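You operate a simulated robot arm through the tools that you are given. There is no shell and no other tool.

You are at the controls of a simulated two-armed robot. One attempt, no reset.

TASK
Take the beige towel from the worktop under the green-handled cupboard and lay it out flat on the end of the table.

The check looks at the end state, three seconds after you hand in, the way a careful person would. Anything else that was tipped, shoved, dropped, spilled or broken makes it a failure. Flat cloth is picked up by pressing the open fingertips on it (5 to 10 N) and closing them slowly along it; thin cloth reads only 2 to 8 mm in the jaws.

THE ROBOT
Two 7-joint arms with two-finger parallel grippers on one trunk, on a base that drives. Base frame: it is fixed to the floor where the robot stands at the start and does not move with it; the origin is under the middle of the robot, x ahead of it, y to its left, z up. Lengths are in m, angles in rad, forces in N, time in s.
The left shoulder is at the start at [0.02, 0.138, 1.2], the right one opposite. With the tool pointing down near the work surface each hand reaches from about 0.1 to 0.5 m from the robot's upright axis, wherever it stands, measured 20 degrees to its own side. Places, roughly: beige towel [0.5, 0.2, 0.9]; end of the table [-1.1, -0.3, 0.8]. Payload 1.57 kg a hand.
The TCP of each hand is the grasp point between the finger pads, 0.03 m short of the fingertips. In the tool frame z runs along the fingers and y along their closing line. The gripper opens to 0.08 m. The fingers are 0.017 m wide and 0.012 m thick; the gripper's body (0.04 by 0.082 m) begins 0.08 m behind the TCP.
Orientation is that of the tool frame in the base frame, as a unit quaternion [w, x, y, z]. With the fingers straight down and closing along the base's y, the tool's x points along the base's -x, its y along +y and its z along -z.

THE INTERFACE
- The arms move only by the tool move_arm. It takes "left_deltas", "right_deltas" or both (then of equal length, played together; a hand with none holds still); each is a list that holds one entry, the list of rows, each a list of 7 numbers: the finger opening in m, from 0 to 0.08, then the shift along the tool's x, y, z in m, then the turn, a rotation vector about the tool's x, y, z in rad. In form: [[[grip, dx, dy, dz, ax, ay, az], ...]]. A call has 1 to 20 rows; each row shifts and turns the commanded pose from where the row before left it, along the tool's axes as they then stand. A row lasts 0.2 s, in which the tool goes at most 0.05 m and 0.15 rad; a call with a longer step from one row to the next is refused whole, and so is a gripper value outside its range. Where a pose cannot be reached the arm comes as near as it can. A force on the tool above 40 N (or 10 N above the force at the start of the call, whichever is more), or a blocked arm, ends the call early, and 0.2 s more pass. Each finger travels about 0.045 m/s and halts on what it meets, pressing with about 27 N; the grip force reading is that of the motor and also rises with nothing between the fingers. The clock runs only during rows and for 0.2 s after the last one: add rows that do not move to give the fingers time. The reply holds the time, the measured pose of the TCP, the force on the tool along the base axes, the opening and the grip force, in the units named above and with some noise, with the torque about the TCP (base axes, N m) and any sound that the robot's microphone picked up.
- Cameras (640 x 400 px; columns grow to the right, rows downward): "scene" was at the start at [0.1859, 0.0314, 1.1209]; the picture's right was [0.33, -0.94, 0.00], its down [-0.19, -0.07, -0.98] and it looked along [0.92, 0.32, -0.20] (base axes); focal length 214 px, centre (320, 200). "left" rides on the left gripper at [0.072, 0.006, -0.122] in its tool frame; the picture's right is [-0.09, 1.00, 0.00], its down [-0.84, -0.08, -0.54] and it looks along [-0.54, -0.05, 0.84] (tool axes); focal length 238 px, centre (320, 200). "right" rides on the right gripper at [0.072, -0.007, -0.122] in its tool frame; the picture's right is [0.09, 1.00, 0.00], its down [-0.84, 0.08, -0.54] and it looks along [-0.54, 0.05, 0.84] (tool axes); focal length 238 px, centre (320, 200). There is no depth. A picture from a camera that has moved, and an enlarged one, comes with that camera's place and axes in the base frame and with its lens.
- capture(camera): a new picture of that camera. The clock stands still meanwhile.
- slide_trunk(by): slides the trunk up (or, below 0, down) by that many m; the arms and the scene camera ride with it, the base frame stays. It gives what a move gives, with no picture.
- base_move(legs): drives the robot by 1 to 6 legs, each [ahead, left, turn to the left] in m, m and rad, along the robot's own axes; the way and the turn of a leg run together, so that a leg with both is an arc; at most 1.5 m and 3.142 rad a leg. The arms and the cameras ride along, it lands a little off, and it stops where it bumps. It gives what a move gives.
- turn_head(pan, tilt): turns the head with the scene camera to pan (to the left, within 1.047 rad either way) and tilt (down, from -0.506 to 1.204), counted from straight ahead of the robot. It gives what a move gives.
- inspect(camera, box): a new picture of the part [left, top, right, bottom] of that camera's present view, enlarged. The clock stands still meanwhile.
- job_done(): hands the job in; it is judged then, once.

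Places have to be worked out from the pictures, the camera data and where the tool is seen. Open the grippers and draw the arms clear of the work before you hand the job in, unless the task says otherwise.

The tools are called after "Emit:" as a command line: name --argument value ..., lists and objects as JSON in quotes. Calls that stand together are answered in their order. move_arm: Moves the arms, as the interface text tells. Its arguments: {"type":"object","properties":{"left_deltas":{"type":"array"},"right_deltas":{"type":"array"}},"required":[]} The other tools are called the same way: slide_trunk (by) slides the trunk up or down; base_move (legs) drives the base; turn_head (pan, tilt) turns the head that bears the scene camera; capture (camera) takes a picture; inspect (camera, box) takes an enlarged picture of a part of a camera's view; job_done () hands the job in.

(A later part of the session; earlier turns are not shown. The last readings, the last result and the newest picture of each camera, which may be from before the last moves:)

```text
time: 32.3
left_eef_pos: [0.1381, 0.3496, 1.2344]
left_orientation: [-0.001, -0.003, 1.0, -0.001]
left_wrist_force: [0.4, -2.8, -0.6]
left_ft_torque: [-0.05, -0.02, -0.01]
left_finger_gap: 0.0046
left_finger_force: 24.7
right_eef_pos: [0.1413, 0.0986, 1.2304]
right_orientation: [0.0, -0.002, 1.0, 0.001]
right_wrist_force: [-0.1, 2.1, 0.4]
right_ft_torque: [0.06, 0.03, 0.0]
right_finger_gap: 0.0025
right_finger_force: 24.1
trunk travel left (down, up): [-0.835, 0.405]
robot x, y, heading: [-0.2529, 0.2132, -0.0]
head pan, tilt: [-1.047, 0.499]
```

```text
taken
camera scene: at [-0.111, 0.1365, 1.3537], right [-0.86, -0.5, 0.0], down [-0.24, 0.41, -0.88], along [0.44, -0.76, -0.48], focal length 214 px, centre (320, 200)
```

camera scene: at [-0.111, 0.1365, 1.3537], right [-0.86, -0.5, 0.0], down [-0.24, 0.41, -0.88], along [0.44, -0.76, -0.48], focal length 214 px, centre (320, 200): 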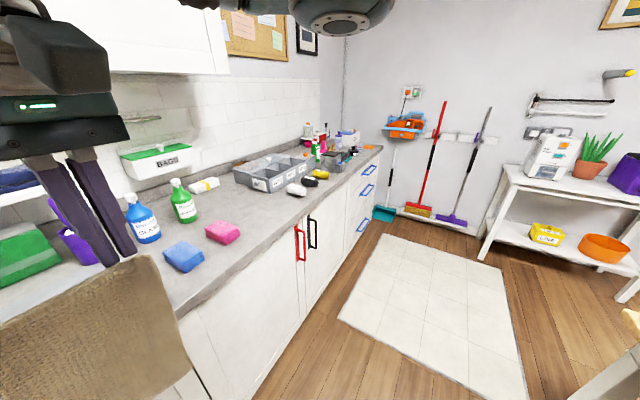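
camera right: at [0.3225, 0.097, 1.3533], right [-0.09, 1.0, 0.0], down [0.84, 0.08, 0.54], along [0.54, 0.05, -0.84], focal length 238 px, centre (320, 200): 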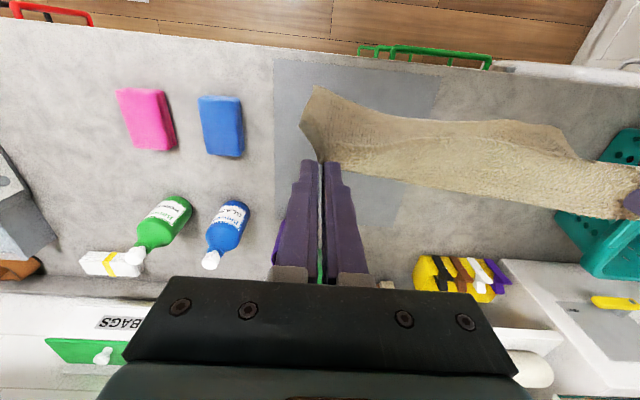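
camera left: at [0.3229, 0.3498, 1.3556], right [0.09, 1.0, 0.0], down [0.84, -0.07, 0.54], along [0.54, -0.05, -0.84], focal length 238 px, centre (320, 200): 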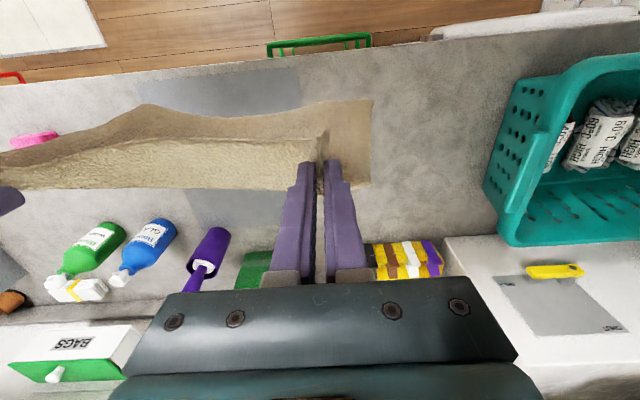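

The table's corner appears at the lower right of the view. I turn right about 90° in place (clear radius here) and look further round.

Emit:
base_move --legs '[[0, 0, -0.8], [0, 0, -0.77]]'

Emit:
capture --camera "scene"

Emit:
turn_head --pan -0.7 --tilt 0.75

Emit:
capture --camera "scene"

```text
time: 36.9
left_eef_pos: [-0.1305, -0.1825, 1.235]
left_orientation: [-0.001, 0.714, 0.7, -0.001]
left_wrist_force: [-1.3, -0.9, -0.8]
left_ft_torque: [0.0, 0.07, 0.12]
left_finger_gap: 0.0042
left_finger_force: 24.6
right_eef_pos: [-0.3818, -0.1778, 1.2302]
right_orientation: [0.001, 0.716, 0.698, 0.001]
right_wrist_force: [1.9, 0.7, -0.2]
right_ft_torque: [-0.01, -0.09, 0.05]
right_finger_gap: 0.0022
right_finger_force: 23.4
trunk travel left (down, up): [-0.835, 0.405]
robot x, y, heading: [-0.2546, 0.2113, -1.593]
head pan, tilt: [-1.047, 0.499]
```

```text
taken
camera scene: at [-0.3389, 0.0711, 1.3537], right [-0.48, 0.88, 0.0], down [0.42, 0.23, -0.88], along [-0.77, -0.42, -0.48], focal length 214 px, centre (320, 200)
```

scene: 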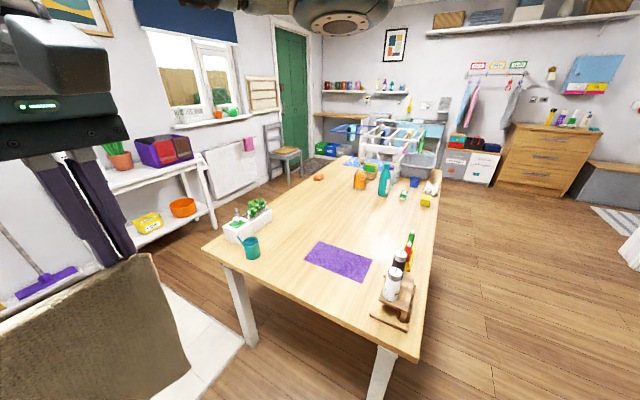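

```text
time: 37.7
left_eef_pos: [-0.1309, -0.1828, 1.2342]
left_orientation: [0.0, 0.715, 0.699, 0.0]
left_wrist_force: [-2.4, 0.1, -0.1]
left_ft_torque: [0.01, 0.07, 0.12]
left_finger_gap: 0.0042
left_finger_force: 25.0
right_eef_pos: [-0.382, -0.1788, 1.2304]
right_orientation: [0.0, 0.715, 0.699, 0.001]
right_wrist_force: [2.0, 1.4, 0.6]
right_ft_torque: [-0.01, -0.05, 0.07]
right_finger_gap: 0.0024
right_finger_force: 24.1
trunk travel left (down, up): [-0.835, 0.405]
robot x, y, heading: [-0.2526, 0.2156, -1.598]
head pan, tilt: [-0.7, 0.75]
```

```text
taken
camera scene: at [-0.314, 0.0527, 1.3318], right [-0.75, 0.66, 0.0], down [0.45, 0.51, -0.73], along [-0.48, -0.55, -0.68], focal length 214 px, centre (320, 200)
```

scene: 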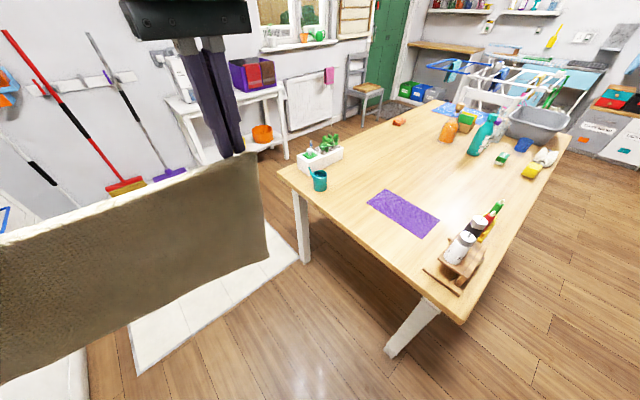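

The table is now in view: its end edge is at x≈−0.67, y from −0.64 to 0.14, with a planter (−0.85, −0.56), cup (−0.73, −0.43), purple mat (x −0.92…−0.80, y −0.26…−0.05) and condiment rack (−0.8, 0.07). The free area is around (−1.15, −0.3). I look straight down to see how far my own base reaches.

Emit:
turn_head --pan -0.9 --tilt 1.204

Emit:
capture --camera "scene"

Emit:
turn_head --pan 0.6 --tilt 0.6

Emit:
capture --camera "scene"

```text
time: 38.6
left_eef_pos: [-0.1305, -0.1833, 1.2348]
left_orientation: [0.0, 0.715, 0.699, 0.0]
left_wrist_force: [-2.4, 0.2, -0.2]
left_ft_torque: [-0.01, 0.07, 0.11]
left_finger_gap: 0.0043
left_finger_force: 25.5
right_eef_pos: [-0.3824, -0.1778, 1.231]
right_orientation: [0.0, 0.715, 0.699, 0.0]
right_wrist_force: [3.4, -0.1, -0.6]
right_ft_torque: [0.01, -0.06, 0.03]
right_finger_gap: 0.0023
right_finger_force: 23.7
trunk travel left (down, up): [-0.835, 0.405]
robot x, y, heading: [-0.2539, 0.2116, -1.59]
head pan, tilt: [-0.901, 1.201]
```

```text
taken
camera scene: at [-0.3037, 0.081, 1.3001], right [-0.6, 0.8, 0.0], down [0.74, 0.56, -0.36], along [-0.29, -0.22, -0.93], focal length 214 px, centre (320, 200)
```

scene: 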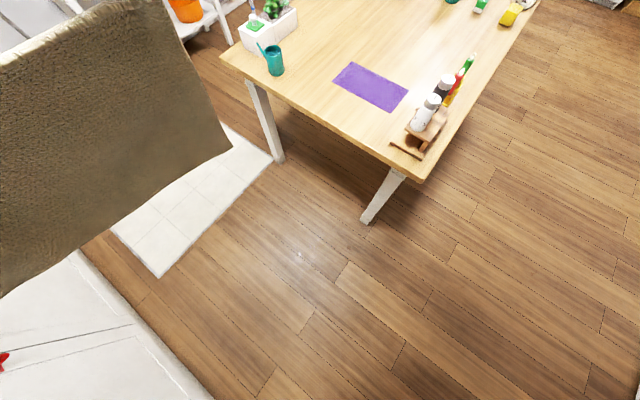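

```text
time: 40.2
left_eef_pos: [-0.1318, -0.1822, 1.2351]
left_orientation: [-0.001, 0.715, 0.699, 0.0]
left_wrist_force: [-3.2, -0.6, -0.1]
left_ft_torque: [-0.01, 0.07, 0.14]
left_finger_gap: 0.0041
left_finger_force: 25.2
right_eef_pos: [-0.3813, -0.1779, 1.2319]
right_orientation: [0.001, 0.716, 0.698, 0.0]
right_wrist_force: [2.5, 0.3, -0.2]
right_ft_torque: [0.01, -0.07, 0.05]
right_finger_gap: 0.0025
right_finger_force: 23.7
trunk travel left (down, up): [-0.835, 0.405]
robot x, y, heading: [-0.2535, 0.2129, -1.589]
head pan, tilt: [0.6, 0.6]
```

```text
taken
camera scene: at [-0.2109, 0.0407, 1.3446], right [-0.84, -0.55, 0.0], down [-0.31, 0.47, -0.82], along [0.45, -0.69, -0.57], focal length 214 px, centre (320, 200)
```

scene: 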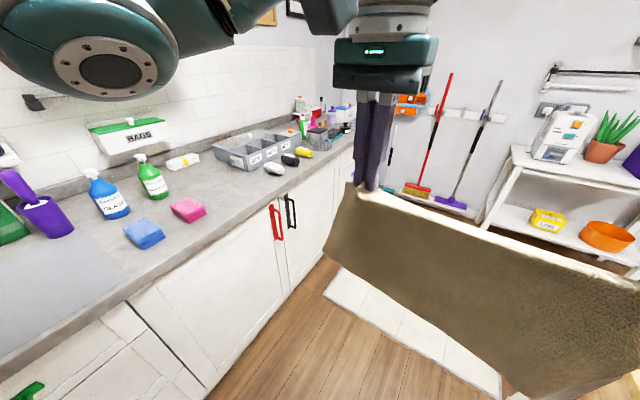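

My base isn't rendered, so I'll keep a cautious distance. The clearest approach to the free table area is from its −y long side, so I drive along the aisle facing −y to about (−0.2, −1.15), well clear of worktop and table.

Emit:
base_move --legs '[[0.7, 0.05, 0], [0.66, 0.03, 0]]'

Emit:
turn_head --pan -0.9 --tilt 0.6

Emit:
capture --camera "scene"

```text
time: 47.3
left_eef_pos: [-0.0827, -1.54, 1.2348]
left_orientation: [-0.001, 0.712, 0.702, -0.001]
left_wrist_force: [-2.5, 0.3, -0.2]
left_ft_torque: [-0.03, 0.08, 0.1]
left_finger_gap: 0.0043
left_finger_force: 25.3
right_eef_pos: [-0.3317, -1.5366, 1.2297]
right_orientation: [0.001, 0.712, 0.702, 0.001]
right_wrist_force: [2.2, 0.7, -0.1]
right_ft_torque: [-0.01, -0.07, 0.08]
right_finger_gap: 0.0024
right_finger_force: 24.0
trunk travel left (down, up): [-0.835, 0.405]
robot x, y, heading: [-0.2091, -1.1424, -1.586]
head pan, tilt: [0.6, 0.6]
```

```text
time: 48.9
left_eef_pos: [-0.0824, -1.5403, 1.2342]
left_orientation: [-0.001, 0.712, 0.702, -0.001]
left_wrist_force: [-1.7, -0.8, -1.0]
left_ft_torque: [0.0, 0.07, 0.12]
left_finger_gap: 0.0043
left_finger_force: 24.9
right_eef_pos: [-0.3326, -1.5372, 1.2306]
right_orientation: [0.001, 0.713, 0.701, 0.001]
right_wrist_force: [1.5, -1.4, 0.4]
right_ft_torque: [-0.01, -0.08, 0.04]
right_finger_gap: 0.0025
right_finger_force: 23.6
trunk travel left (down, up): [-0.835, 0.405]
robot x, y, heading: [-0.2101, -1.1456, -1.586]
head pan, tilt: [-0.901, 0.6]
```

```text
taken
camera scene: at [-0.2833, -1.2978, 1.3446], right [-0.61, 0.79, 0.0], down [0.45, 0.34, -0.83], along [-0.65, -0.5, -0.56], focal length 214 px, centre (320, 200)
```

scene: 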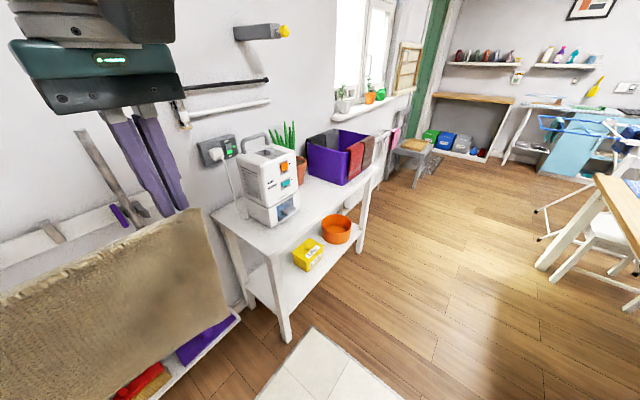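

The trolley's front is at y≈−1.78, 0.63 m from my axis, so turning right here is clear. I turn to face −x and look along the table's side.

Emit:
base_move --legs '[[0, 0, -0.78], [0, 0, -0.775]]'

Emit:
turn_head --pan -0.6 --tilt 0.6

Emit:
capture --camera "scene"

Emit:
turn_head --pan 0.5 --tilt 0.6

Emit:
capture --camera "scene"

```text
time: 53.4
left_eef_pos: [-0.6043, -1.2778, 1.2344]
left_orientation: [-0.001, 1.0, 0.001, 0.0]
left_wrist_force: [-0.8, 2.8, -0.7]
left_ft_torque: [0.04, -0.02, 0.09]
left_finger_gap: 0.004
left_finger_force: 25.0
right_eef_pos: [-0.6049, -1.0284, 1.23]
right_orientation: [0.0, 1.0, -0.001, 0.0]
right_wrist_force: [0.5, -3.4, 0.0]
right_ft_torque: [-0.06, -0.01, 0.06]
right_finger_gap: 0.0023
right_finger_force: 23.7
trunk travel left (down, up): [-0.835, 0.405]
robot x, y, heading: [-0.2116, -1.1475, -3.143]
head pan, tilt: [-0.901, 0.6]
```

```text
time: 54.2
left_eef_pos: [-0.6039, -1.2784, 1.2349]
left_orientation: [0.0, 1.0, 0.0, 0.0]
left_wrist_force: [0.5, 2.2, 0.1]
left_ft_torque: [0.05, 0.02, 0.1]
left_finger_gap: 0.0042
left_finger_force: 25.3
right_eef_pos: [-0.605, -1.0275, 1.2302]
right_orientation: [0.0, 1.0, 0.0, 0.0]
right_wrist_force: [0.3, -1.9, 0.4]
right_ft_torque: [-0.08, 0.0, 0.06]
right_finger_gap: 0.0023
right_finger_force: 24.1
trunk travel left (down, up): [-0.835, 0.405]
robot x, y, heading: [-0.2057, -1.1423, -3.144]
head pan, tilt: [-0.6, 0.6]
```

```text
taken
camera scene: at [-0.3846, -1.0941, 1.3446], right [0.57, 0.82, 0.0], down [0.47, -0.32, -0.83], along [-0.68, 0.47, -0.56], focal length 214 px, centre (320, 200)
```

scene: 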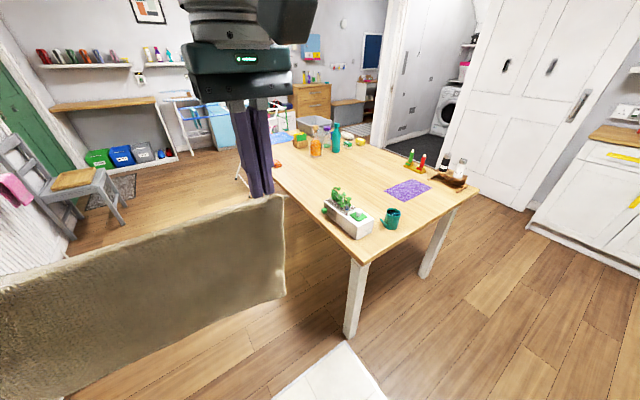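

```text
time: 55.6
left_eef_pos: [-0.6039, -1.2779, 1.2361]
left_orientation: [0.0, 1.0, 0.0, 0.0]
left_wrist_force: [-0.4, 1.9, -0.9]
left_ft_torque: [0.06, -0.01, 0.09]
left_finger_gap: 0.0044
left_finger_force: 25.4
right_eef_pos: [-0.6043, -1.0277, 1.2305]
right_orientation: [0.001, 1.0, 0.0, 0.0]
right_wrist_force: [0.0, -2.4, -0.4]
right_ft_torque: [-0.04, -0.03, 0.07]
right_finger_gap: 0.0023
right_finger_force: 24.7
trunk travel left (down, up): [-0.835, 0.405]
robot x, y, heading: [-0.2093, -1.1466, -3.142]
head pan, tilt: [0.499, 0.6]
```

```text
taken
camera scene: at [-0.3893, -1.1864, 1.3446], right [-0.48, 0.88, 0.0], down [0.5, 0.27, -0.83], along [-0.72, -0.39, -0.56], focal length 214 px, centre (320, 200)
```

scene: 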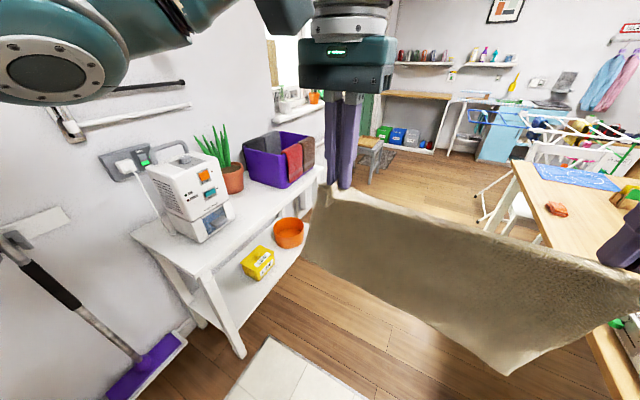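

Re-triangulated, the table top is at z≈0.75, spanning y −0.71…0.14 with its end edge at x≈−0.70; planter ends at x≈−1.0 and the purple mat at x≈−0.98, so I aim the towel's centre at x≈−1.17. I drive ahead 0.96 m parallel to the table, then turn right to face it.

Emit:
base_move --legs '[[0.96, 0, 0]]'

Emit:
base_move --legs '[[0, 0, -0.785], [0, 0, -0.785]]'

Emit:
turn_head --pan 0.0 --tilt 0.75

Emit:
capture --camera "scene"

Emit:
capture --camera "right"

Emit:
capture --camera "left"

```text
time: 60.6
left_eef_pos: [-1.5661, -1.2885, 1.2351]
left_orientation: [0.0, 1.0, 0.006, 0.0]
left_wrist_force: [-0.4, 1.9, -0.9]
left_ft_torque: [0.1, 0.04, 0.13]
left_finger_gap: 0.0039
left_finger_force: 25.0
right_eef_pos: [-1.5699, -1.0377, 1.2301]
right_orientation: [0.0, 1.0, 0.006, 0.0]
right_wrist_force: [-0.1, -2.6, -0.6]
right_ft_torque: [-0.08, -0.03, 0.07]
right_finger_gap: 0.0023
right_finger_force: 23.7
trunk travel left (down, up): [-0.835, 0.405]
robot x, y, heading: [-1.1753, -1.1495, -3.13]
head pan, tilt: [0.499, 0.6]
```

```text
time: 65.1
left_eef_pos: [-1.319, -0.7618, 1.2347]
left_orientation: [-0.001, 0.719, -0.696, 0.001]
left_wrist_force: [0.8, 0.4, -0.2]
left_ft_torque: [0.0, -0.09, 0.13]
left_finger_gap: 0.0042
left_finger_force: 24.8
right_eef_pos: [-1.0692, -0.7538, 1.2299]
right_orientation: [0.001, 0.717, -0.697, -0.001]
right_wrist_force: [-2.2, 0.6, -0.4]
right_ft_torque: [0.0, 0.07, 0.03]
right_finger_gap: 0.0026
right_finger_force: 23.8
trunk travel left (down, up): [-0.835, 0.405]
robot x, y, heading: [-1.1789, -1.1538, 1.598]
head pan, tilt: [0.499, 0.6]
```

```text
time: 66.0
left_eef_pos: [-1.3207, -0.7605, 1.2355]
left_orientation: [-0.001, 0.718, -0.696, 0.0]
left_wrist_force: [2.3, 0.4, -0.5]
left_ft_torque: [0.01, -0.07, 0.1]
left_finger_gap: 0.004
left_finger_force: 24.3
right_eef_pos: [-1.0702, -0.7528, 1.2299]
right_orientation: [0.0, 0.717, -0.697, 0.001]
right_wrist_force: [-1.3, -0.5, -0.3]
right_ft_torque: [-0.01, 0.06, 0.07]
right_finger_gap: 0.0024
right_finger_force: 24.0
trunk travel left (down, up): [-0.835, 0.405]
robot x, y, heading: [-1.1741, -1.1521, 1.601]
head pan, tilt: [0.0, 0.75]
```

```text
taken
camera scene: at [-1.1824, -0.9673, 1.3318], right [1.0, 0.03, 0.0], down [0.02, -0.68, -0.73], along [-0.02, 0.73, -0.68], focal length 214 px, centre (320, 200)
```

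scene: 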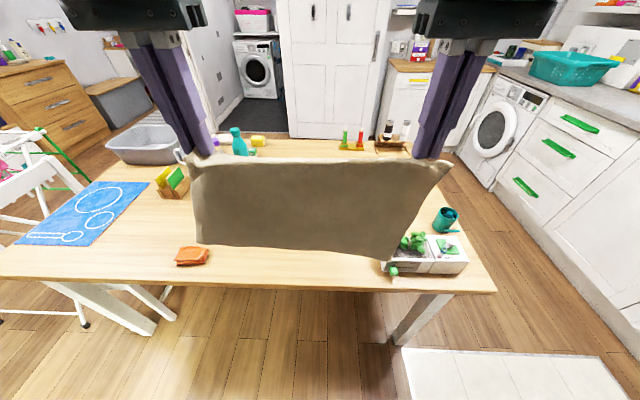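

```text
taken
camera right: at [-1.0601, -0.824, 1.3525], right [-0.99, -0.12, 0.0], down [-0.1, 0.83, 0.54], along [-0.07, 0.54, -0.84], focal length 238 px, centre (320, 200)
```

right: 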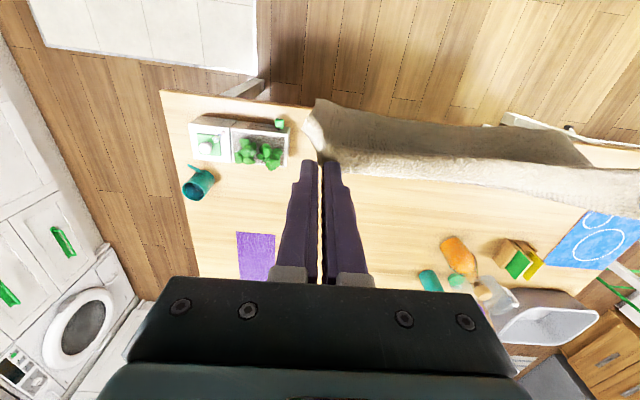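

```text
taken
camera left: at [-1.3226, -0.8326, 1.3564], right [-1.0, 0.06, 0.0], down [0.05, 0.84, 0.54], along [0.03, 0.54, -0.84], focal length 238 px, centre (320, 200)
```

left: 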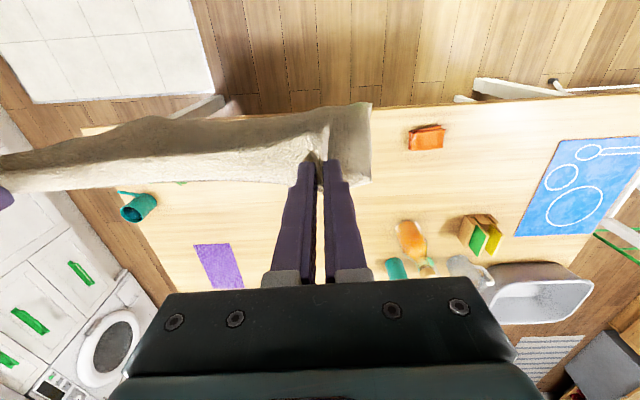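

I'm now facing the table (edge at y≈−0.705) with the towel over its near edge, hands at x≈−1.32 and −1.07. I zoom in to see how the towel hangs before lowering.

Emit:
inspect --camera "scene" --box '[160, 110, 500, 322]'

Emit:
inspect --camera "right" --box '[150, 60, 450, 247]'

Emit:
inspect --camera "left" --box '[200, 80, 440, 230]'

```text
1.88 times, centred on (330, 216) of scene
camera zoom: at [-1.1824, -0.9673, 1.3318], right [1.0, 0.03, 0.0], down [0.02, -0.68, -0.73], along [-0.02, 0.73, -0.68], focal length 404 px, centre (301, 170)
```

zoom: 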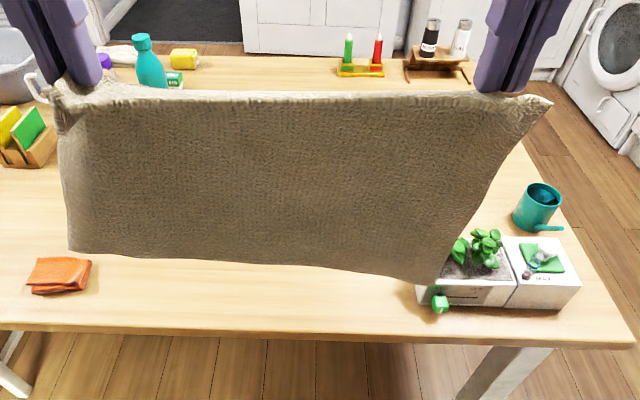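

```text
2.13 times, centred on (300, 154) of right
camera zoom: at [-1.0601, -0.824, 1.3525], right [-0.99, -0.12, 0.0], down [-0.1, 0.83, 0.54], along [-0.07, 0.54, -0.84], focal length 508 px, centre (363, 299)
```

zoom: 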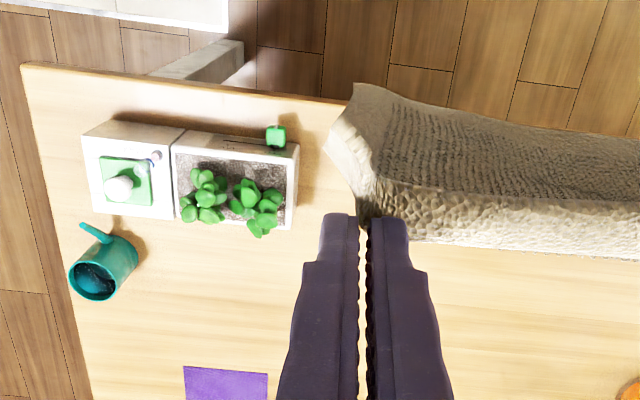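

```text
2.67 times, centred on (320, 155) of left
camera zoom: at [-1.3226, -0.8326, 1.3564], right [-1.0, 0.06, 0.0], down [0.05, 0.84, 0.54], along [0.03, 0.54, -0.84], focal length 636 px, centre (320, 320)
```

zoom: 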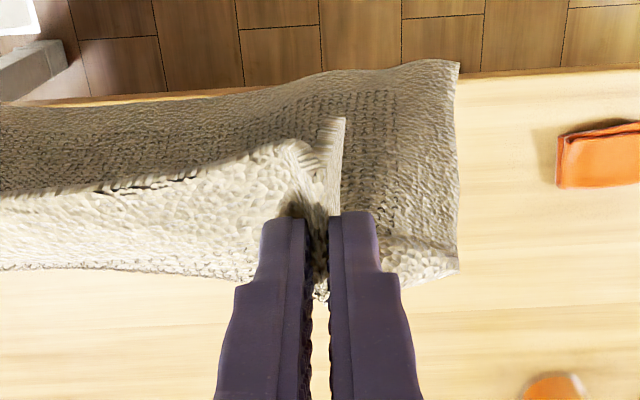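

The towel hangs nearly flat, tilted about 7° in its plane (right pinch sits deeper), so I'll raise the right hand slightly later. I now straighten the heading and creep 0.10 m toward the table.

Emit:
base_move --legs '[[0.1, 0, -0.03]]'

```text
time: 67.1
left_eef_pos: [-1.3098, -0.6593, 1.2345]
left_orientation: [-0.001, 0.707, -0.707, 0.001]
left_wrist_force: [1.9, -0.1, 0.4]
left_ft_torque: [0.01, -0.06, 0.12]
left_finger_gap: 0.004
left_finger_force: 25.3
right_eef_pos: [-1.0593, -0.6589, 1.2307]
right_orientation: [0.0, -0.706, 0.708, 0.001]
right_wrist_force: [-0.9, -0.4, 0.0]
right_ft_torque: [0.02, 0.09, 0.04]
right_finger_gap: 0.0023
right_finger_force: 24.4
trunk travel left (down, up): [-0.835, 0.405]
robot x, y, heading: [-1.1752, -1.0501, 1.57]
head pan, tilt: [0.0, 0.75]
```

No bump at y=−1.05. I creep another 5 cm ahead and 4 cm left to keep the towel well clear of the planter.

Emit:
base_move --legs '[[0.05, 0.04, 0]]'

```text
time: 68.1
left_eef_pos: [-1.35, -0.6092, 1.2347]
left_orientation: [0.0, -0.707, 0.707, -0.001]
left_wrist_force: [2.8, -0.5, 0.1]
left_ft_torque: [0.01, -0.06, 0.11]
left_finger_gap: 0.0043
left_finger_force: 24.7
right_eef_pos: [-1.0987, -0.6083, 1.2294]
right_orientation: [0.0, -0.707, 0.707, 0.0]
right_wrist_force: [-2.7, 0.2, -0.4]
right_ft_torque: [0.02, 0.08, 0.04]
right_finger_gap: 0.0022
right_finger_force: 24.2
trunk travel left (down, up): [-0.835, 0.405]
robot x, y, heading: [-1.2129, -1.0045, 1.572]
head pan, tilt: [0.0, 0.75]
```

Still no bump, 0.30 m from the table edge. Before going closer I test how far the arms reach: tilt both tools 0.5 rad (fingers pointing forward) and extend 0.12 m, with the right hand 25 mm higher to level the towel.

Emit:
move_arm --left_deltas '[[[0, 0, 0, 0, 0, -0.125, 0], [0, 0, 0, 0, 0, -0.125, 0], [0, 0, 0, 0, 0, -0.125, 0], [0, 0, 0, 0, 0, -0.125, 0], [0, -0.0211, 0, 0.0115, 0, 0, 0], [0, -0.0211, 0, 0.0115, 0, 0, 0], [0, -0.0211, 0, 0.0115, 0, 0, 0], [0, -0.0211, 0, 0.0115, 0, 0, 0], [0, -0.0211, 0, 0.0115, 0, 0, 0], [0, 0, 0, 0, 0, 0, 0], [0, 0, 0, 0, 0, 0, 0]]]' --right_deltas '[[[0, 0, 0, -0.006, 0, -0.125, 0], [0, 0, 0, -0.006, 0, -0.125, 0], [0, 0, 0, -0.006, 0, -0.125, 0], [0, 0, 0, -0.006, 0, -0.125, 0], [0, -0.0211, 0, 0.0115, 0, 0, 0], [0, -0.0211, 0, 0.0115, 0, 0, 0], [0, -0.0211, 0, 0.0115, 0, 0, 0], [0, -0.0211, 0, 0.0115, 0, 0, 0], [0, -0.0211, 0, 0.0115, 0, 0, 0], [0, 0, 0, 0, 0, 0, 0], [0, 0, 0, 0, 0, 0, 0]]]'

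Emit:
capture --camera "scene"

```text
time: 70.5
left_eef_pos: [-1.3501, -0.4881, 1.2351]
left_orientation: [0.176, -0.685, 0.686, 0.174]
left_wrist_force: [1.3, 0.5, 0.4]
left_ft_torque: [-0.05, -0.1, 0.03]
left_finger_gap: 0.0042
left_finger_force: 25.1
right_eef_pos: [-1.1002, -0.4932, 1.2528]
right_orientation: [0.174, -0.685, 0.685, 0.175]
right_wrist_force: [-2.4, 0.9, 0.7]
right_ft_torque: [-0.01, 0.05, 0.07]
right_finger_gap: 0.0023
right_finger_force: 24.3
trunk travel left (down, up): [-0.835, 0.405]
robot x, y, heading: [-1.2157, -0.9998, 1.577]
head pan, tilt: [0.0, 0.75]
```

```text
taken
camera scene: at [-1.218, -0.82, 1.3317], right [1.0, 0.0, 0.0], down [0.0, -0.68, -0.73], along [0.0, 0.73, -0.68], focal length 214 px, centre (320, 200)
```

scene: 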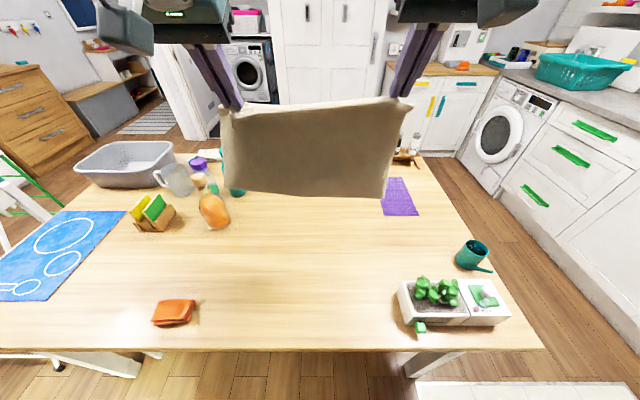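

Reach is comfortable at 0.51 m from my axis, and the table area under the towel (x −1.5…−1.03) is empty. I extend another 0.10 m to find the limit.

Emit:
move_arm --left_deltas '[[[0, -0.0211, 0, 0.0115, 0, 0, 0], [0, -0.0211, 0, 0.0115, 0, 0, 0], [0, -0.0211, 0, 0.0115, 0, 0, 0], [0, -0.0211, 0, 0.0115, 0, 0, 0], [0, 0, 0, 0, 0, 0, 0], [0, 0, 0, 0, 0, 0, 0]]]' --right_deltas '[[[0, -0.0211, 0, 0.0115, 0, 0, 0], [0, -0.0211, 0, 0.0115, 0, 0, 0], [0, -0.0211, 0, 0.0115, 0, 0, 0], [0, -0.0211, 0, 0.0115, 0, 0, 0], [0, 0, 0, 0, 0, 0, 0], [0, 0, 0, 0, 0, 0, 0]]]'

```text
time: 71.9
left_eef_pos: [-1.3498, -0.4272, 1.234]
left_orientation: [-0.175, 0.685, -0.685, -0.174]
left_wrist_force: [3.9, 0.2, -0.6]
left_ft_torque: [0.0, -0.16, 0.02]
left_finger_gap: 0.0044
left_finger_force: 25.3
left hand out of reach, approached as far as the arm can: row 3, 4
right_eef_pos: [-1.0959, -0.4305, 1.2472]
right_orientation: [0.174, -0.684, 0.686, 0.175]
right_wrist_force: [-4.0, 0.2, 0.1]
right_ft_torque: [-0.02, 0.14, 0.12]
right_finger_gap: 0.0027
right_finger_force: 24.2
right hand out of reach, approached as far as the arm can: row 3, 4
trunk travel left (down, up): [-0.835, 0.405]
robot x, y, heading: [-1.2212, -1.0011, 1.57]
head pan, tilt: [0.0, 0.75]
```

The limit with this tilt is about 0.573 m from my axis. I ease the tension slightly and creep 5 cm closer (0.25 m from the table edge) so the towel can land nearer the middle.

Emit:
move_arm --left_deltas '[[[0, 0, -0.003, 0, 0, 0, 0], [0, 0, 0, 0, 0, 0, 0]]]' --right_deltas '[[[0, 0, 0.003, 0, 0, 0, 0], [0, 0, 0, 0, 0, 0, 0]]]'

Emit:
base_move --legs '[[0.05, 0, 0]]'

```text
time: 72.5
left_eef_pos: [-1.3472, -0.4257, 1.2339]
left_orientation: [-0.175, 0.686, -0.684, -0.175]
left_wrist_force: [1.7, 0.5, 0.3]
left_ft_torque: [-0.05, -0.08, 0.08]
left_finger_gap: 0.0041
left_finger_force: 24.5
right_eef_pos: [-1.0981, -0.4303, 1.2487]
right_orientation: [0.174, -0.685, 0.686, 0.175]
right_wrist_force: [-1.9, -0.1, -0.4]
right_ft_torque: [-0.04, 0.06, 0.05]
right_finger_gap: 0.0023
right_finger_force: 23.8
trunk travel left (down, up): [-0.835, 0.405]
robot x, y, heading: [-1.2143, -1.0026, 1.567]
head pan, tilt: [0.0, 0.75]
```

```text
time: 73.5
left_eef_pos: [-1.3487, -0.378, 1.235]
left_orientation: [-0.176, 0.685, -0.685, -0.174]
left_wrist_force: [1.5, 0.0, 0.2]
left_ft_torque: [-0.02, -0.04, 0.08]
left_finger_gap: 0.0042
left_finger_force: 25.0
right_eef_pos: [-1.0993, -0.3818, 1.2479]
right_orientation: [-0.174, 0.685, -0.685, -0.176]
right_wrist_force: [-1.9, -0.3, -1.4]
right_ft_torque: [0.02, 0.05, 0.04]
right_finger_gap: 0.0022
right_finger_force: 23.6
trunk travel left (down, up): [-0.835, 0.405]
robot x, y, heading: [-1.2168, -0.9541, 1.574]
head pan, tilt: [0.0, 0.75]
```

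No bump yet. One more 5 cm creep, which puts the hands at y≈−0.33.

Emit:
base_move --legs '[[0.05, 0, 0]]'

```text
time: 74.4
left_eef_pos: [-1.3481, -0.3275, 1.2339]
left_orientation: [0.175, -0.685, 0.685, 0.174]
left_wrist_force: [1.7, 0.6, -0.3]
left_ft_torque: [0.05, -0.01, 0.08]
left_finger_gap: 0.004
left_finger_force: 24.8
right_eef_pos: [-1.098, -0.3329, 1.2486]
right_orientation: [0.174, -0.685, 0.686, 0.175]
right_wrist_force: [-1.2, 0.1, -1.0]
right_ft_torque: [-0.02, 0.03, 0.08]
right_finger_gap: 0.0022
right_finger_force: 23.5
trunk travel left (down, up): [-0.835, 0.405]
robot x, y, heading: [-1.2136, -0.9056, 1.57]
head pan, tilt: [0.0, 0.75]
```

Still no bump, hands at y≈−0.33. I check the view again before lowering, particularly the planter's height relative to my right elbow.

Emit:
turn_head --pan -0.5 --tilt 0.9

Emit:
capture --camera "scene"

Emit:
capture --camera "right"

Emit:
capture --camera "left"

```text
time: 75.3
left_eef_pos: [-1.3482, -0.3279, 1.2324]
left_orientation: [-0.175, 0.686, -0.685, -0.174]
left_wrist_force: [1.1, 0.3, 0.2]
left_ft_torque: [0.0, -0.02, 0.05]
left_finger_gap: 0.0042
left_finger_force: 24.5
right_eef_pos: [-1.0996, -0.3327, 1.2481]
right_orientation: [0.175, -0.684, 0.686, 0.175]
right_wrist_force: [-1.0, -1.0, -1.0]
right_ft_torque: [0.0, 0.02, 0.07]
right_finger_gap: 0.0024
right_finger_force: 23.9
trunk travel left (down, up): [-0.835, 0.405]
robot x, y, heading: [-1.2175, -0.9042, 1.57]
head pan, tilt: [-0.499, 0.901]
```

```text
taken
camera scene: at [-1.182, -0.7378, 1.3199], right [0.88, -0.48, 0.0], down [-0.37, -0.69, -0.62], along [0.3, 0.55, -0.78], focal length 214 px, centre (320, 200)
```

scene: 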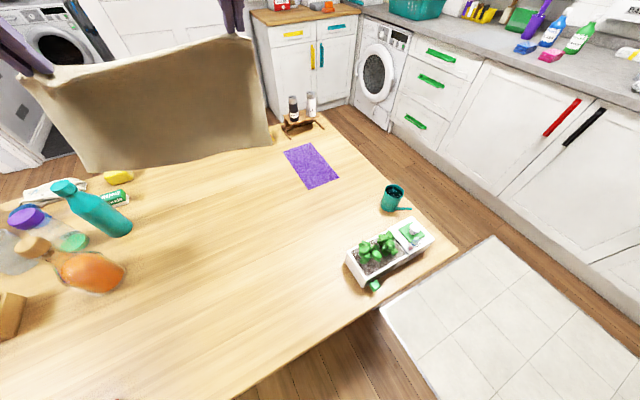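

```text
taken
camera right: at [-1.0919, -0.4528, 1.3218], right [-1.0, -0.08, -0.04], down [-0.08, 0.48, 0.88], along [-0.05, 0.88, -0.48], focal length 238 px, centre (320, 200)
```

right: 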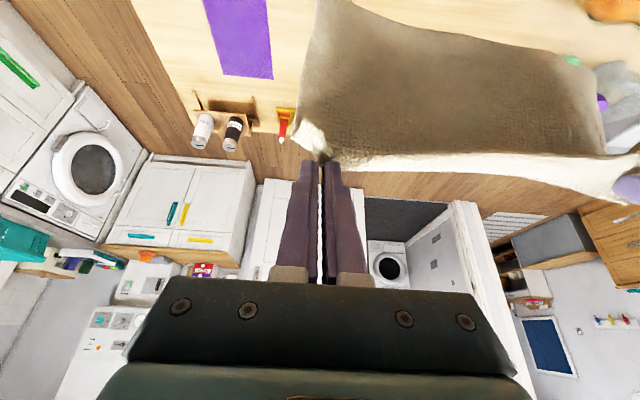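

```text
taken
camera left: at [-1.3522, -0.4491, 1.3064], right [-1.0, 0.08, 0.04], down [0.08, 0.48, 0.88], along [0.05, 0.88, -0.48], focal length 238 px, centre (320, 200)
```

left: 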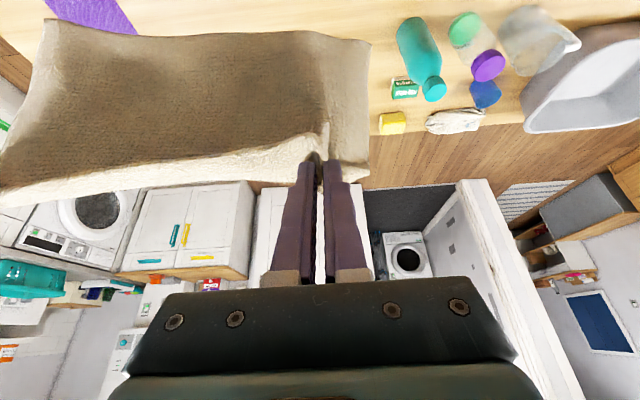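

The planter is low (about 0.1 m tall), so the elbows clear it. I tilt both tools a further 0.3 rad and reach 5 cm further forward so that the free edge will land near y≈−0.25.

Emit:
move_arm --left_deltas '[[[0, 0, 0, 0, 0, -0.1, 0], [0, 0, 0, 0, 0, -0.1, 0], [0, 0, 0, 0, 0, -0.1, 0], [0, -0.0116, 0, 0.012, 0, 0, 0], [0, -0.0116, 0, 0.012, 0, 0, 0], [0, -0.0116, 0, 0.012, 0, 0, 0], [0, 0, 0, 0, 0, 0, 0]]]' --right_deltas '[[[0, 0, 0, 0, 0, -0.1, 0], [0, 0, 0, 0, 0, -0.1, 0], [0, 0, 0, 0, 0, -0.1, 0], [0, -0.0116, 0, 0.012, 0, 0, 0], [0, -0.0116, 0, 0.012, 0, 0, 0], [0, -0.0116, 0, 0.012, 0, 0, 0], [0, 0, 0, 0, 0, 0, 0]]]'

Emit:
slide_trunk --by -0.18

Emit:
turn_head --pan 0.0 --tilt 0.7

Emit:
capture --camera "scene"

Emit:
capture --camera "left"

Emit:
capture --camera "right"

```text
time: 76.9
left_eef_pos: [-1.342, -0.2872, 1.2282]
left_orientation: [-0.275, 0.652, -0.651, -0.275]
left_wrist_force: [1.7, 0.0, -0.9]
left_ft_torque: [-0.02, 0.0, 0.07]
left_finger_gap: 0.0041
left_finger_force: 24.6
left hand out of reach, approached as far as the arm can: row 1, 2, 3, 4, 5, 6
right_eef_pos: [-1.0973, -0.285, 1.2448]
right_orientation: [0.274, -0.651, 0.651, 0.277]
right_wrist_force: [0.3, -0.6, 0.5]
right_ft_torque: [0.01, 0.03, 0.06]
right_finger_gap: 0.0024
right_finger_force: 24.0
right hand out of reach, approached as far as the arm can: row 6
trunk travel left (down, up): [-0.835, 0.405]
robot x, y, heading: [-1.215, -0.9081, 1.572]
head pan, tilt: [-0.499, 0.901]
```

```text
time: 78.9
left_eef_pos: [-1.3428, -0.288, 1.0481]
left_orientation: [-0.276, 0.651, -0.651, -0.275]
left_wrist_force: [0.9, 0.0, -0.5]
left_ft_torque: [-0.03, -0.02, 0.06]
left_finger_gap: 0.0038
left_finger_force: 24.6
right_eef_pos: [-1.0983, -0.2865, 1.0662]
right_orientation: [0.275, -0.651, 0.652, 0.275]
right_wrist_force: [-0.7, 0.3, 0.8]
right_ft_torque: [0.02, 0.0, 0.03]
right_finger_gap: 0.0022
right_finger_force: 24.1
trunk travel left (down, up): [-0.655, 0.585]
robot x, y, heading: [-1.2172, -0.9056, 1.57]
head pan, tilt: [-0.499, 0.901]
```

```text
time: 79.8
left_eef_pos: [-1.3428, -0.2858, 1.0476]
left_orientation: [-0.275, 0.652, -0.651, -0.274]
left_wrist_force: [1.8, -1.1, 0.6]
left_ft_torque: [0.02, -0.04, 0.04]
left_finger_gap: 0.0039
left_finger_force: 24.2
right_eef_pos: [-1.0976, -0.2856, 1.0676]
right_orientation: [0.274, -0.652, 0.652, 0.275]
right_wrist_force: [-0.3, -0.1, -1.1]
right_ft_torque: [-0.01, 0.0, 0.06]
right_finger_gap: 0.0024
right_finger_force: 23.9
trunk travel left (down, up): [-0.655, 0.585]
robot x, y, heading: [-1.2131, -0.9055, 1.575]
head pan, tilt: [0.0, 0.7]
```

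```text
taken
camera scene: at [-1.218, -0.7192, 1.156], right [1.0, 0.0, 0.0], down [0.0, -0.64, -0.76], along [0.0, 0.76, -0.64], focal length 214 px, centre (320, 200)
```

scene: 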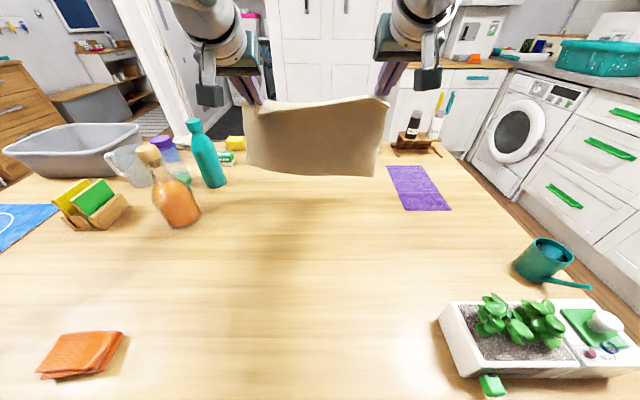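

```text
taken
camera left: at [-1.3471, -0.4242, 1.0809], right [-1.0, 0.06, 0.06], down [0.08, 0.2, 0.98], along [0.05, 0.98, -0.2], focal length 238 px, centre (320, 200)
```

left: 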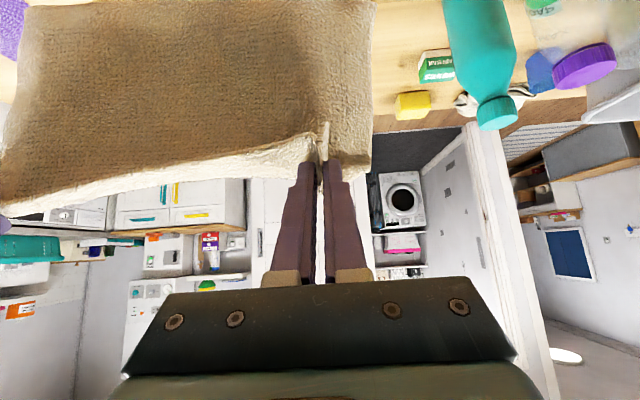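

```text
taken
camera right: at [-1.09, -0.4228, 1.0992], right [-1.0, -0.06, -0.06], down [-0.08, 0.2, 0.98], along [-0.05, 0.98, -0.2], focal length 238 px, centre (320, 200)
```

right: 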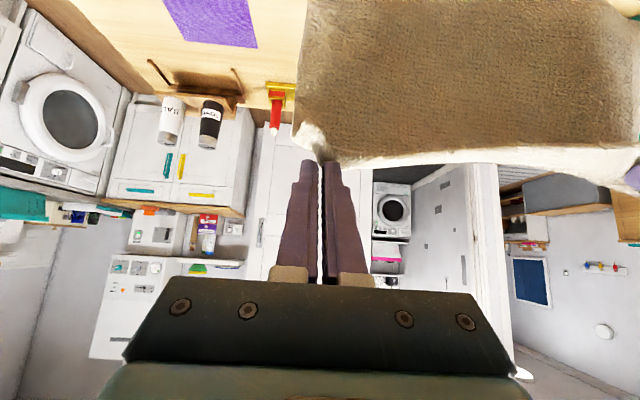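

The free edge hangs level at z≈0.87, y≈−0.27…−0.31, clear of all bottles. I lower the trunk 0.10 m so it is just above the table.

Emit:
slide_trunk --by -0.1

Emit:
capture --camera "scene"

```text
time: 81.2
left_eef_pos: [-1.343, -0.2869, 0.948]
left_orientation: [-0.275, 0.652, -0.651, -0.276]
left_wrist_force: [0.9, -0.6, -0.1]
left_ft_torque: [0.01, 0.04, 0.07]
left_finger_gap: 0.0044
left_finger_force: 24.5
right_eef_pos: [-1.0976, -0.2856, 0.9644]
right_orientation: [0.275, -0.65, 0.652, 0.275]
right_wrist_force: [-0.5, 0.1, 0.1]
right_ft_torque: [-0.02, 0.0, 0.03]
right_finger_gap: 0.0024
right_finger_force: 23.8
trunk travel left (down, up): [-0.555, 0.685]
robot x, y, heading: [-1.217, -0.9043, 1.565]
head pan, tilt: [0.0, 0.7]
```

```text
taken
camera scene: at [-1.2181, -0.7191, 1.056], right [1.0, 0.0, 0.0], down [0.0, -0.64, -0.77], along [0.0, 0.77, -0.64], focal length 214 px, centre (320, 200)
```

scene: 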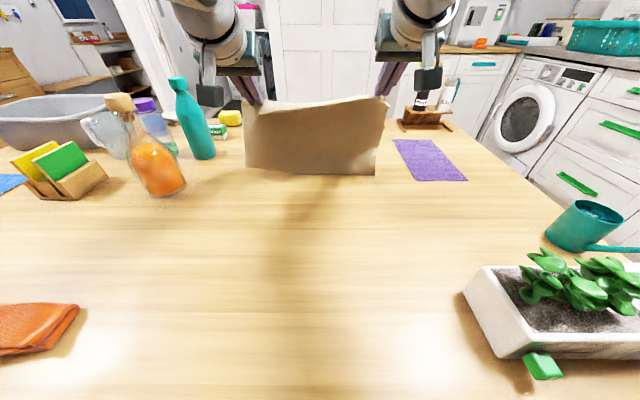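

The free edge is about 3 cm above the table. I now start laying it: lower until the edge touches, then draw the hands back and down along an arc, first half only, to check how it drapes.

Emit:
move_arm --left_deltas '[[[0, 0.0129, 0, 0.0125, 0, 0, 0], [0, 0.0156, 0, 0.0012, 0, 0, 0], [0, 0.0197, 0, -0.0088, 0, 0.04, 0], [0, 0.02, 0, -0.008, 0, 0.04, 0], [0, 0.021, 0, -0.0064, 0, 0.04, 0], [0, 0, 0, 0, 0, 0, 0]]]' --right_deltas '[[[0, 0.0136, 0, 0.0132, 0, 0, 0], [0, 0.0163, 0, 0.0019, 0, 0, 0], [0, 0.0211, 0, -0.0074, 0, 0.04, 0], [0, 0.0207, 0, -0.0073, 0, 0.04, 0], [0, 0.0216, 0, -0.0057, 0, 0.04, 0], [0, 0, 0, 0, 0, 0, 0]]]'

Emit:
capture --camera "scene"

Emit:
capture --camera "left"

Emit:
capture --camera "right"

```text
time: 82.6
left_eef_pos: [-1.3349, -0.3188, 0.8813]
left_orientation: [-0.235, 0.668, -0.666, -0.234]
left_wrist_force: [-0.1, -0.6, -0.3]
left_ft_torque: [0.02, -0.01, 0.07]
left_finger_gap: 0.0037
left_finger_force: 24.5
left hand out of reach, approached as far as the arm can: row 1, 2, 3, 4, 5
right_eef_pos: [-1.0982, -0.3578, 0.9043]
right_orientation: [0.235, -0.666, 0.668, 0.236]
right_wrist_force: [-0.1, -0.1, 0.5]
right_ft_torque: [-0.01, 0.01, 0.03]
right_finger_gap: 0.0022
right_finger_force: 24.4
trunk travel left (down, up): [-0.555, 0.685]
robot x, y, heading: [-1.2177, -0.9028, 1.567]
head pan, tilt: [0.0, 0.7]
```

```text
taken
camera scene: at [-1.2181, -0.7191, 1.056], right [1.0, 0.0, 0.0], down [0.0, -0.64, -0.76], along [0.0, 0.76, -0.64], focal length 214 px, centre (320, 200)
```

scene: 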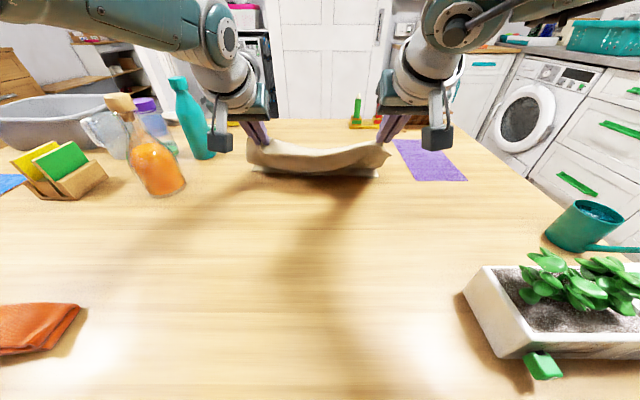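

```text
taken
camera left: at [-1.3395, -0.4515, 0.9319], right [-1.0, 0.07, 0.06], down [0.08, 0.31, 0.95], along [0.05, 0.95, -0.32], focal length 238 px, centre (320, 200)
```

left: 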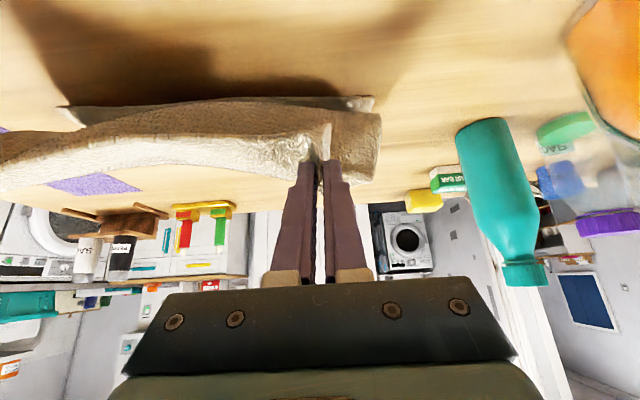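

```text
taken
camera right: at [-1.0917, -0.4891, 0.9548], right [-1.0, -0.07, -0.06], down [-0.08, 0.31, 0.95], along [-0.05, 0.95, -0.32], focal length 238 px, centre (320, 200)
```

right: 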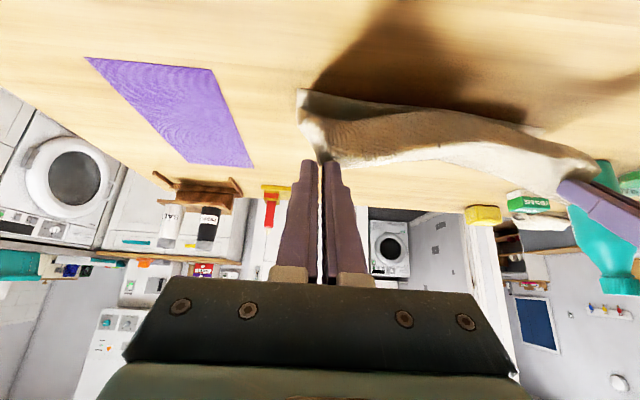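

The left arm hit its reach limit and lagged, and with the tilted fingers the cloth bulged forward with its free edge curling toward me. I lift it off again with the trunk and will redo the lay-down with less tilt, dragging backward from first contact.

Emit:
slide_trunk --by 0.12

Emit:
move_arm --left_deltas '[[[0, 0.0152, 0.003, -0.0123, 0, 0, 0], [0, 0.0152, 0.003, -0.0123, 0, 0, 0], [0, 0.0076, 0.003, -0.0061, 0, 0, 0], [0, 0.0076, 0.003, -0.0061, 0, 0, 0], [0, 0, 0, 0, 0, 0.1, 0], [0, 0, 0, 0, 0, 0.1, 0], [0, 0, 0, 0, 0, 0.08, 0], [0, 0, 0, 0, 0, 0, 0], [0, 0, 0, 0, 0, 0, 0]]]' --right_deltas '[[[0, 0.0058, 0, -0.0047, 0, 0, 0], [0, 0.0058, 0, -0.0047, 0, 0, 0], [0, 0.0058, 0, -0.0047, 0, 0, 0], [0, 0, 0, 0, 0, 0, 0], [0, 0, 0, 0, 0, 0.1, 0], [0, 0, 0, 0, 0, 0.1, 0], [0, 0, 0, 0, 0, 0.08, 0], [0, 0, 0, 0, 0, 0, 0], [0, 0, 0, 0, 0, 0, 0]]]'

Emit:
capture --camera "scene"

Emit:
capture --camera "left"

Emit:
capture --camera "right"

```text
time: 84.1
left_eef_pos: [-1.3344, -0.3193, 1.0023]
left_orientation: [-0.235, 0.667, -0.667, -0.234]
left_wrist_force: [-0.1, 0.1, 0.6]
left_ft_torque: [0.01, 0.0, 0.1]
left_finger_gap: 0.0043
left_finger_force: 24.7
right_eef_pos: [-1.0991, -0.3571, 1.0248]
right_orientation: [0.235, -0.666, 0.667, 0.236]
right_wrist_force: [-0.6, -0.3, -1.0]
right_ft_torque: [-0.05, 0.0, 0.0]
right_finger_gap: 0.0024
right_finger_force: 23.8
trunk travel left (down, up): [-0.675, 0.565]
robot x, y, heading: [-1.2153, -0.9026, 1.571]
head pan, tilt: [0.0, 0.7]
```

```text
time: 86.1
left_eef_pos: [-1.3412, -0.3598, 0.9783]
left_orientation: [0.154, -0.69, 0.691, 0.152]
left_wrist_force: [-0.2, -0.4, -1.0]
left_ft_torque: [0.0, -0.01, 0.08]
left_finger_gap: 0.0042
left_finger_force: 24.7
left hand out of reach, approached as far as the arm can: row 1, 2, 3, 4, 5, 6, 7
right_eef_pos: [-1.0995, -0.3785, 1.0255]
right_orientation: [0.139, -0.693, 0.694, 0.14]
right_wrist_force: [-0.3, -0.8, 0.0]
right_ft_torque: [0.01, 0.0, 0.02]
right_finger_gap: 0.0023
right_finger_force: 23.7
trunk travel left (down, up): [-0.675, 0.565]
robot x, y, heading: [-1.2122, -0.9062, 1.57]
head pan, tilt: [0.0, 0.7]
```

```text
taken
camera scene: at [-1.2181, -0.7192, 1.176], right [1.0, 0.0, 0.0], down [0.0, -0.64, -0.76], along [0.0, 0.76, -0.64], focal length 214 px, centre (320, 200)
```

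scene: 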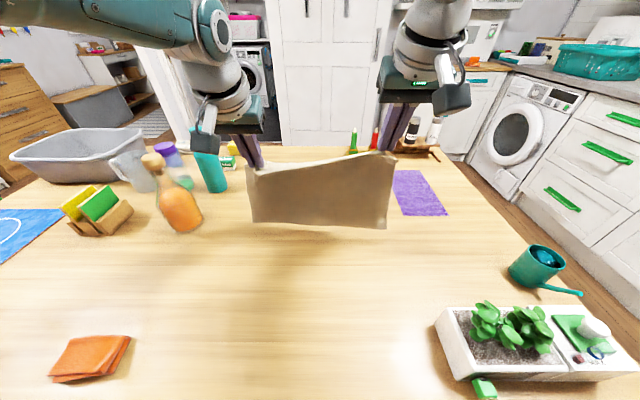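

```text
taken
camera left: at [-1.3461, -0.4756, 1.0579], right [-1.0, 0.08, 0.04], down [0.08, 0.53, 0.85], along [0.05, 0.84, -0.53], focal length 238 px, centre (320, 200)
```

left: 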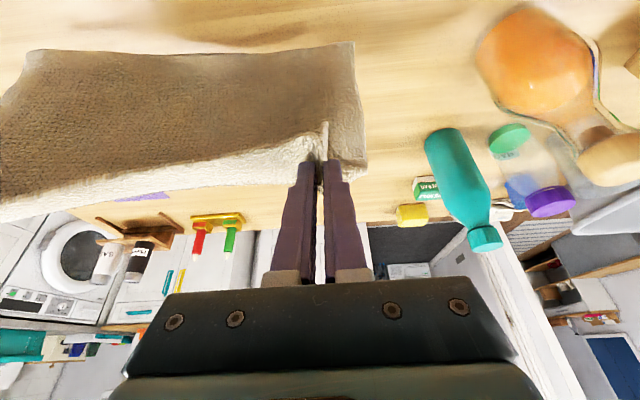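

```text
taken
camera right: at [-1.0927, -0.4927, 1.11], right [-1.0, -0.08, -0.03], down [-0.08, 0.56, 0.82], along [-0.05, 0.82, -0.57], focal length 238 px, centre (320, 200)
```

right: 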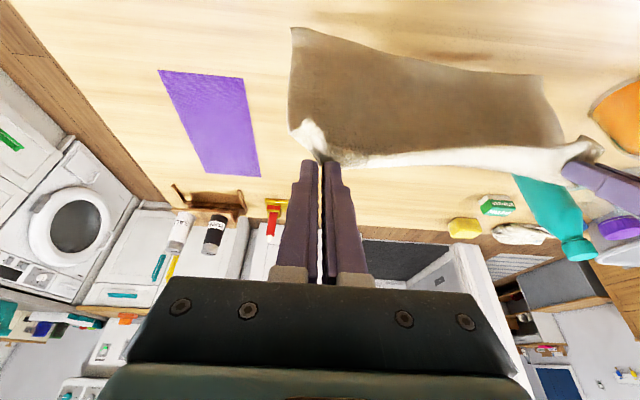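

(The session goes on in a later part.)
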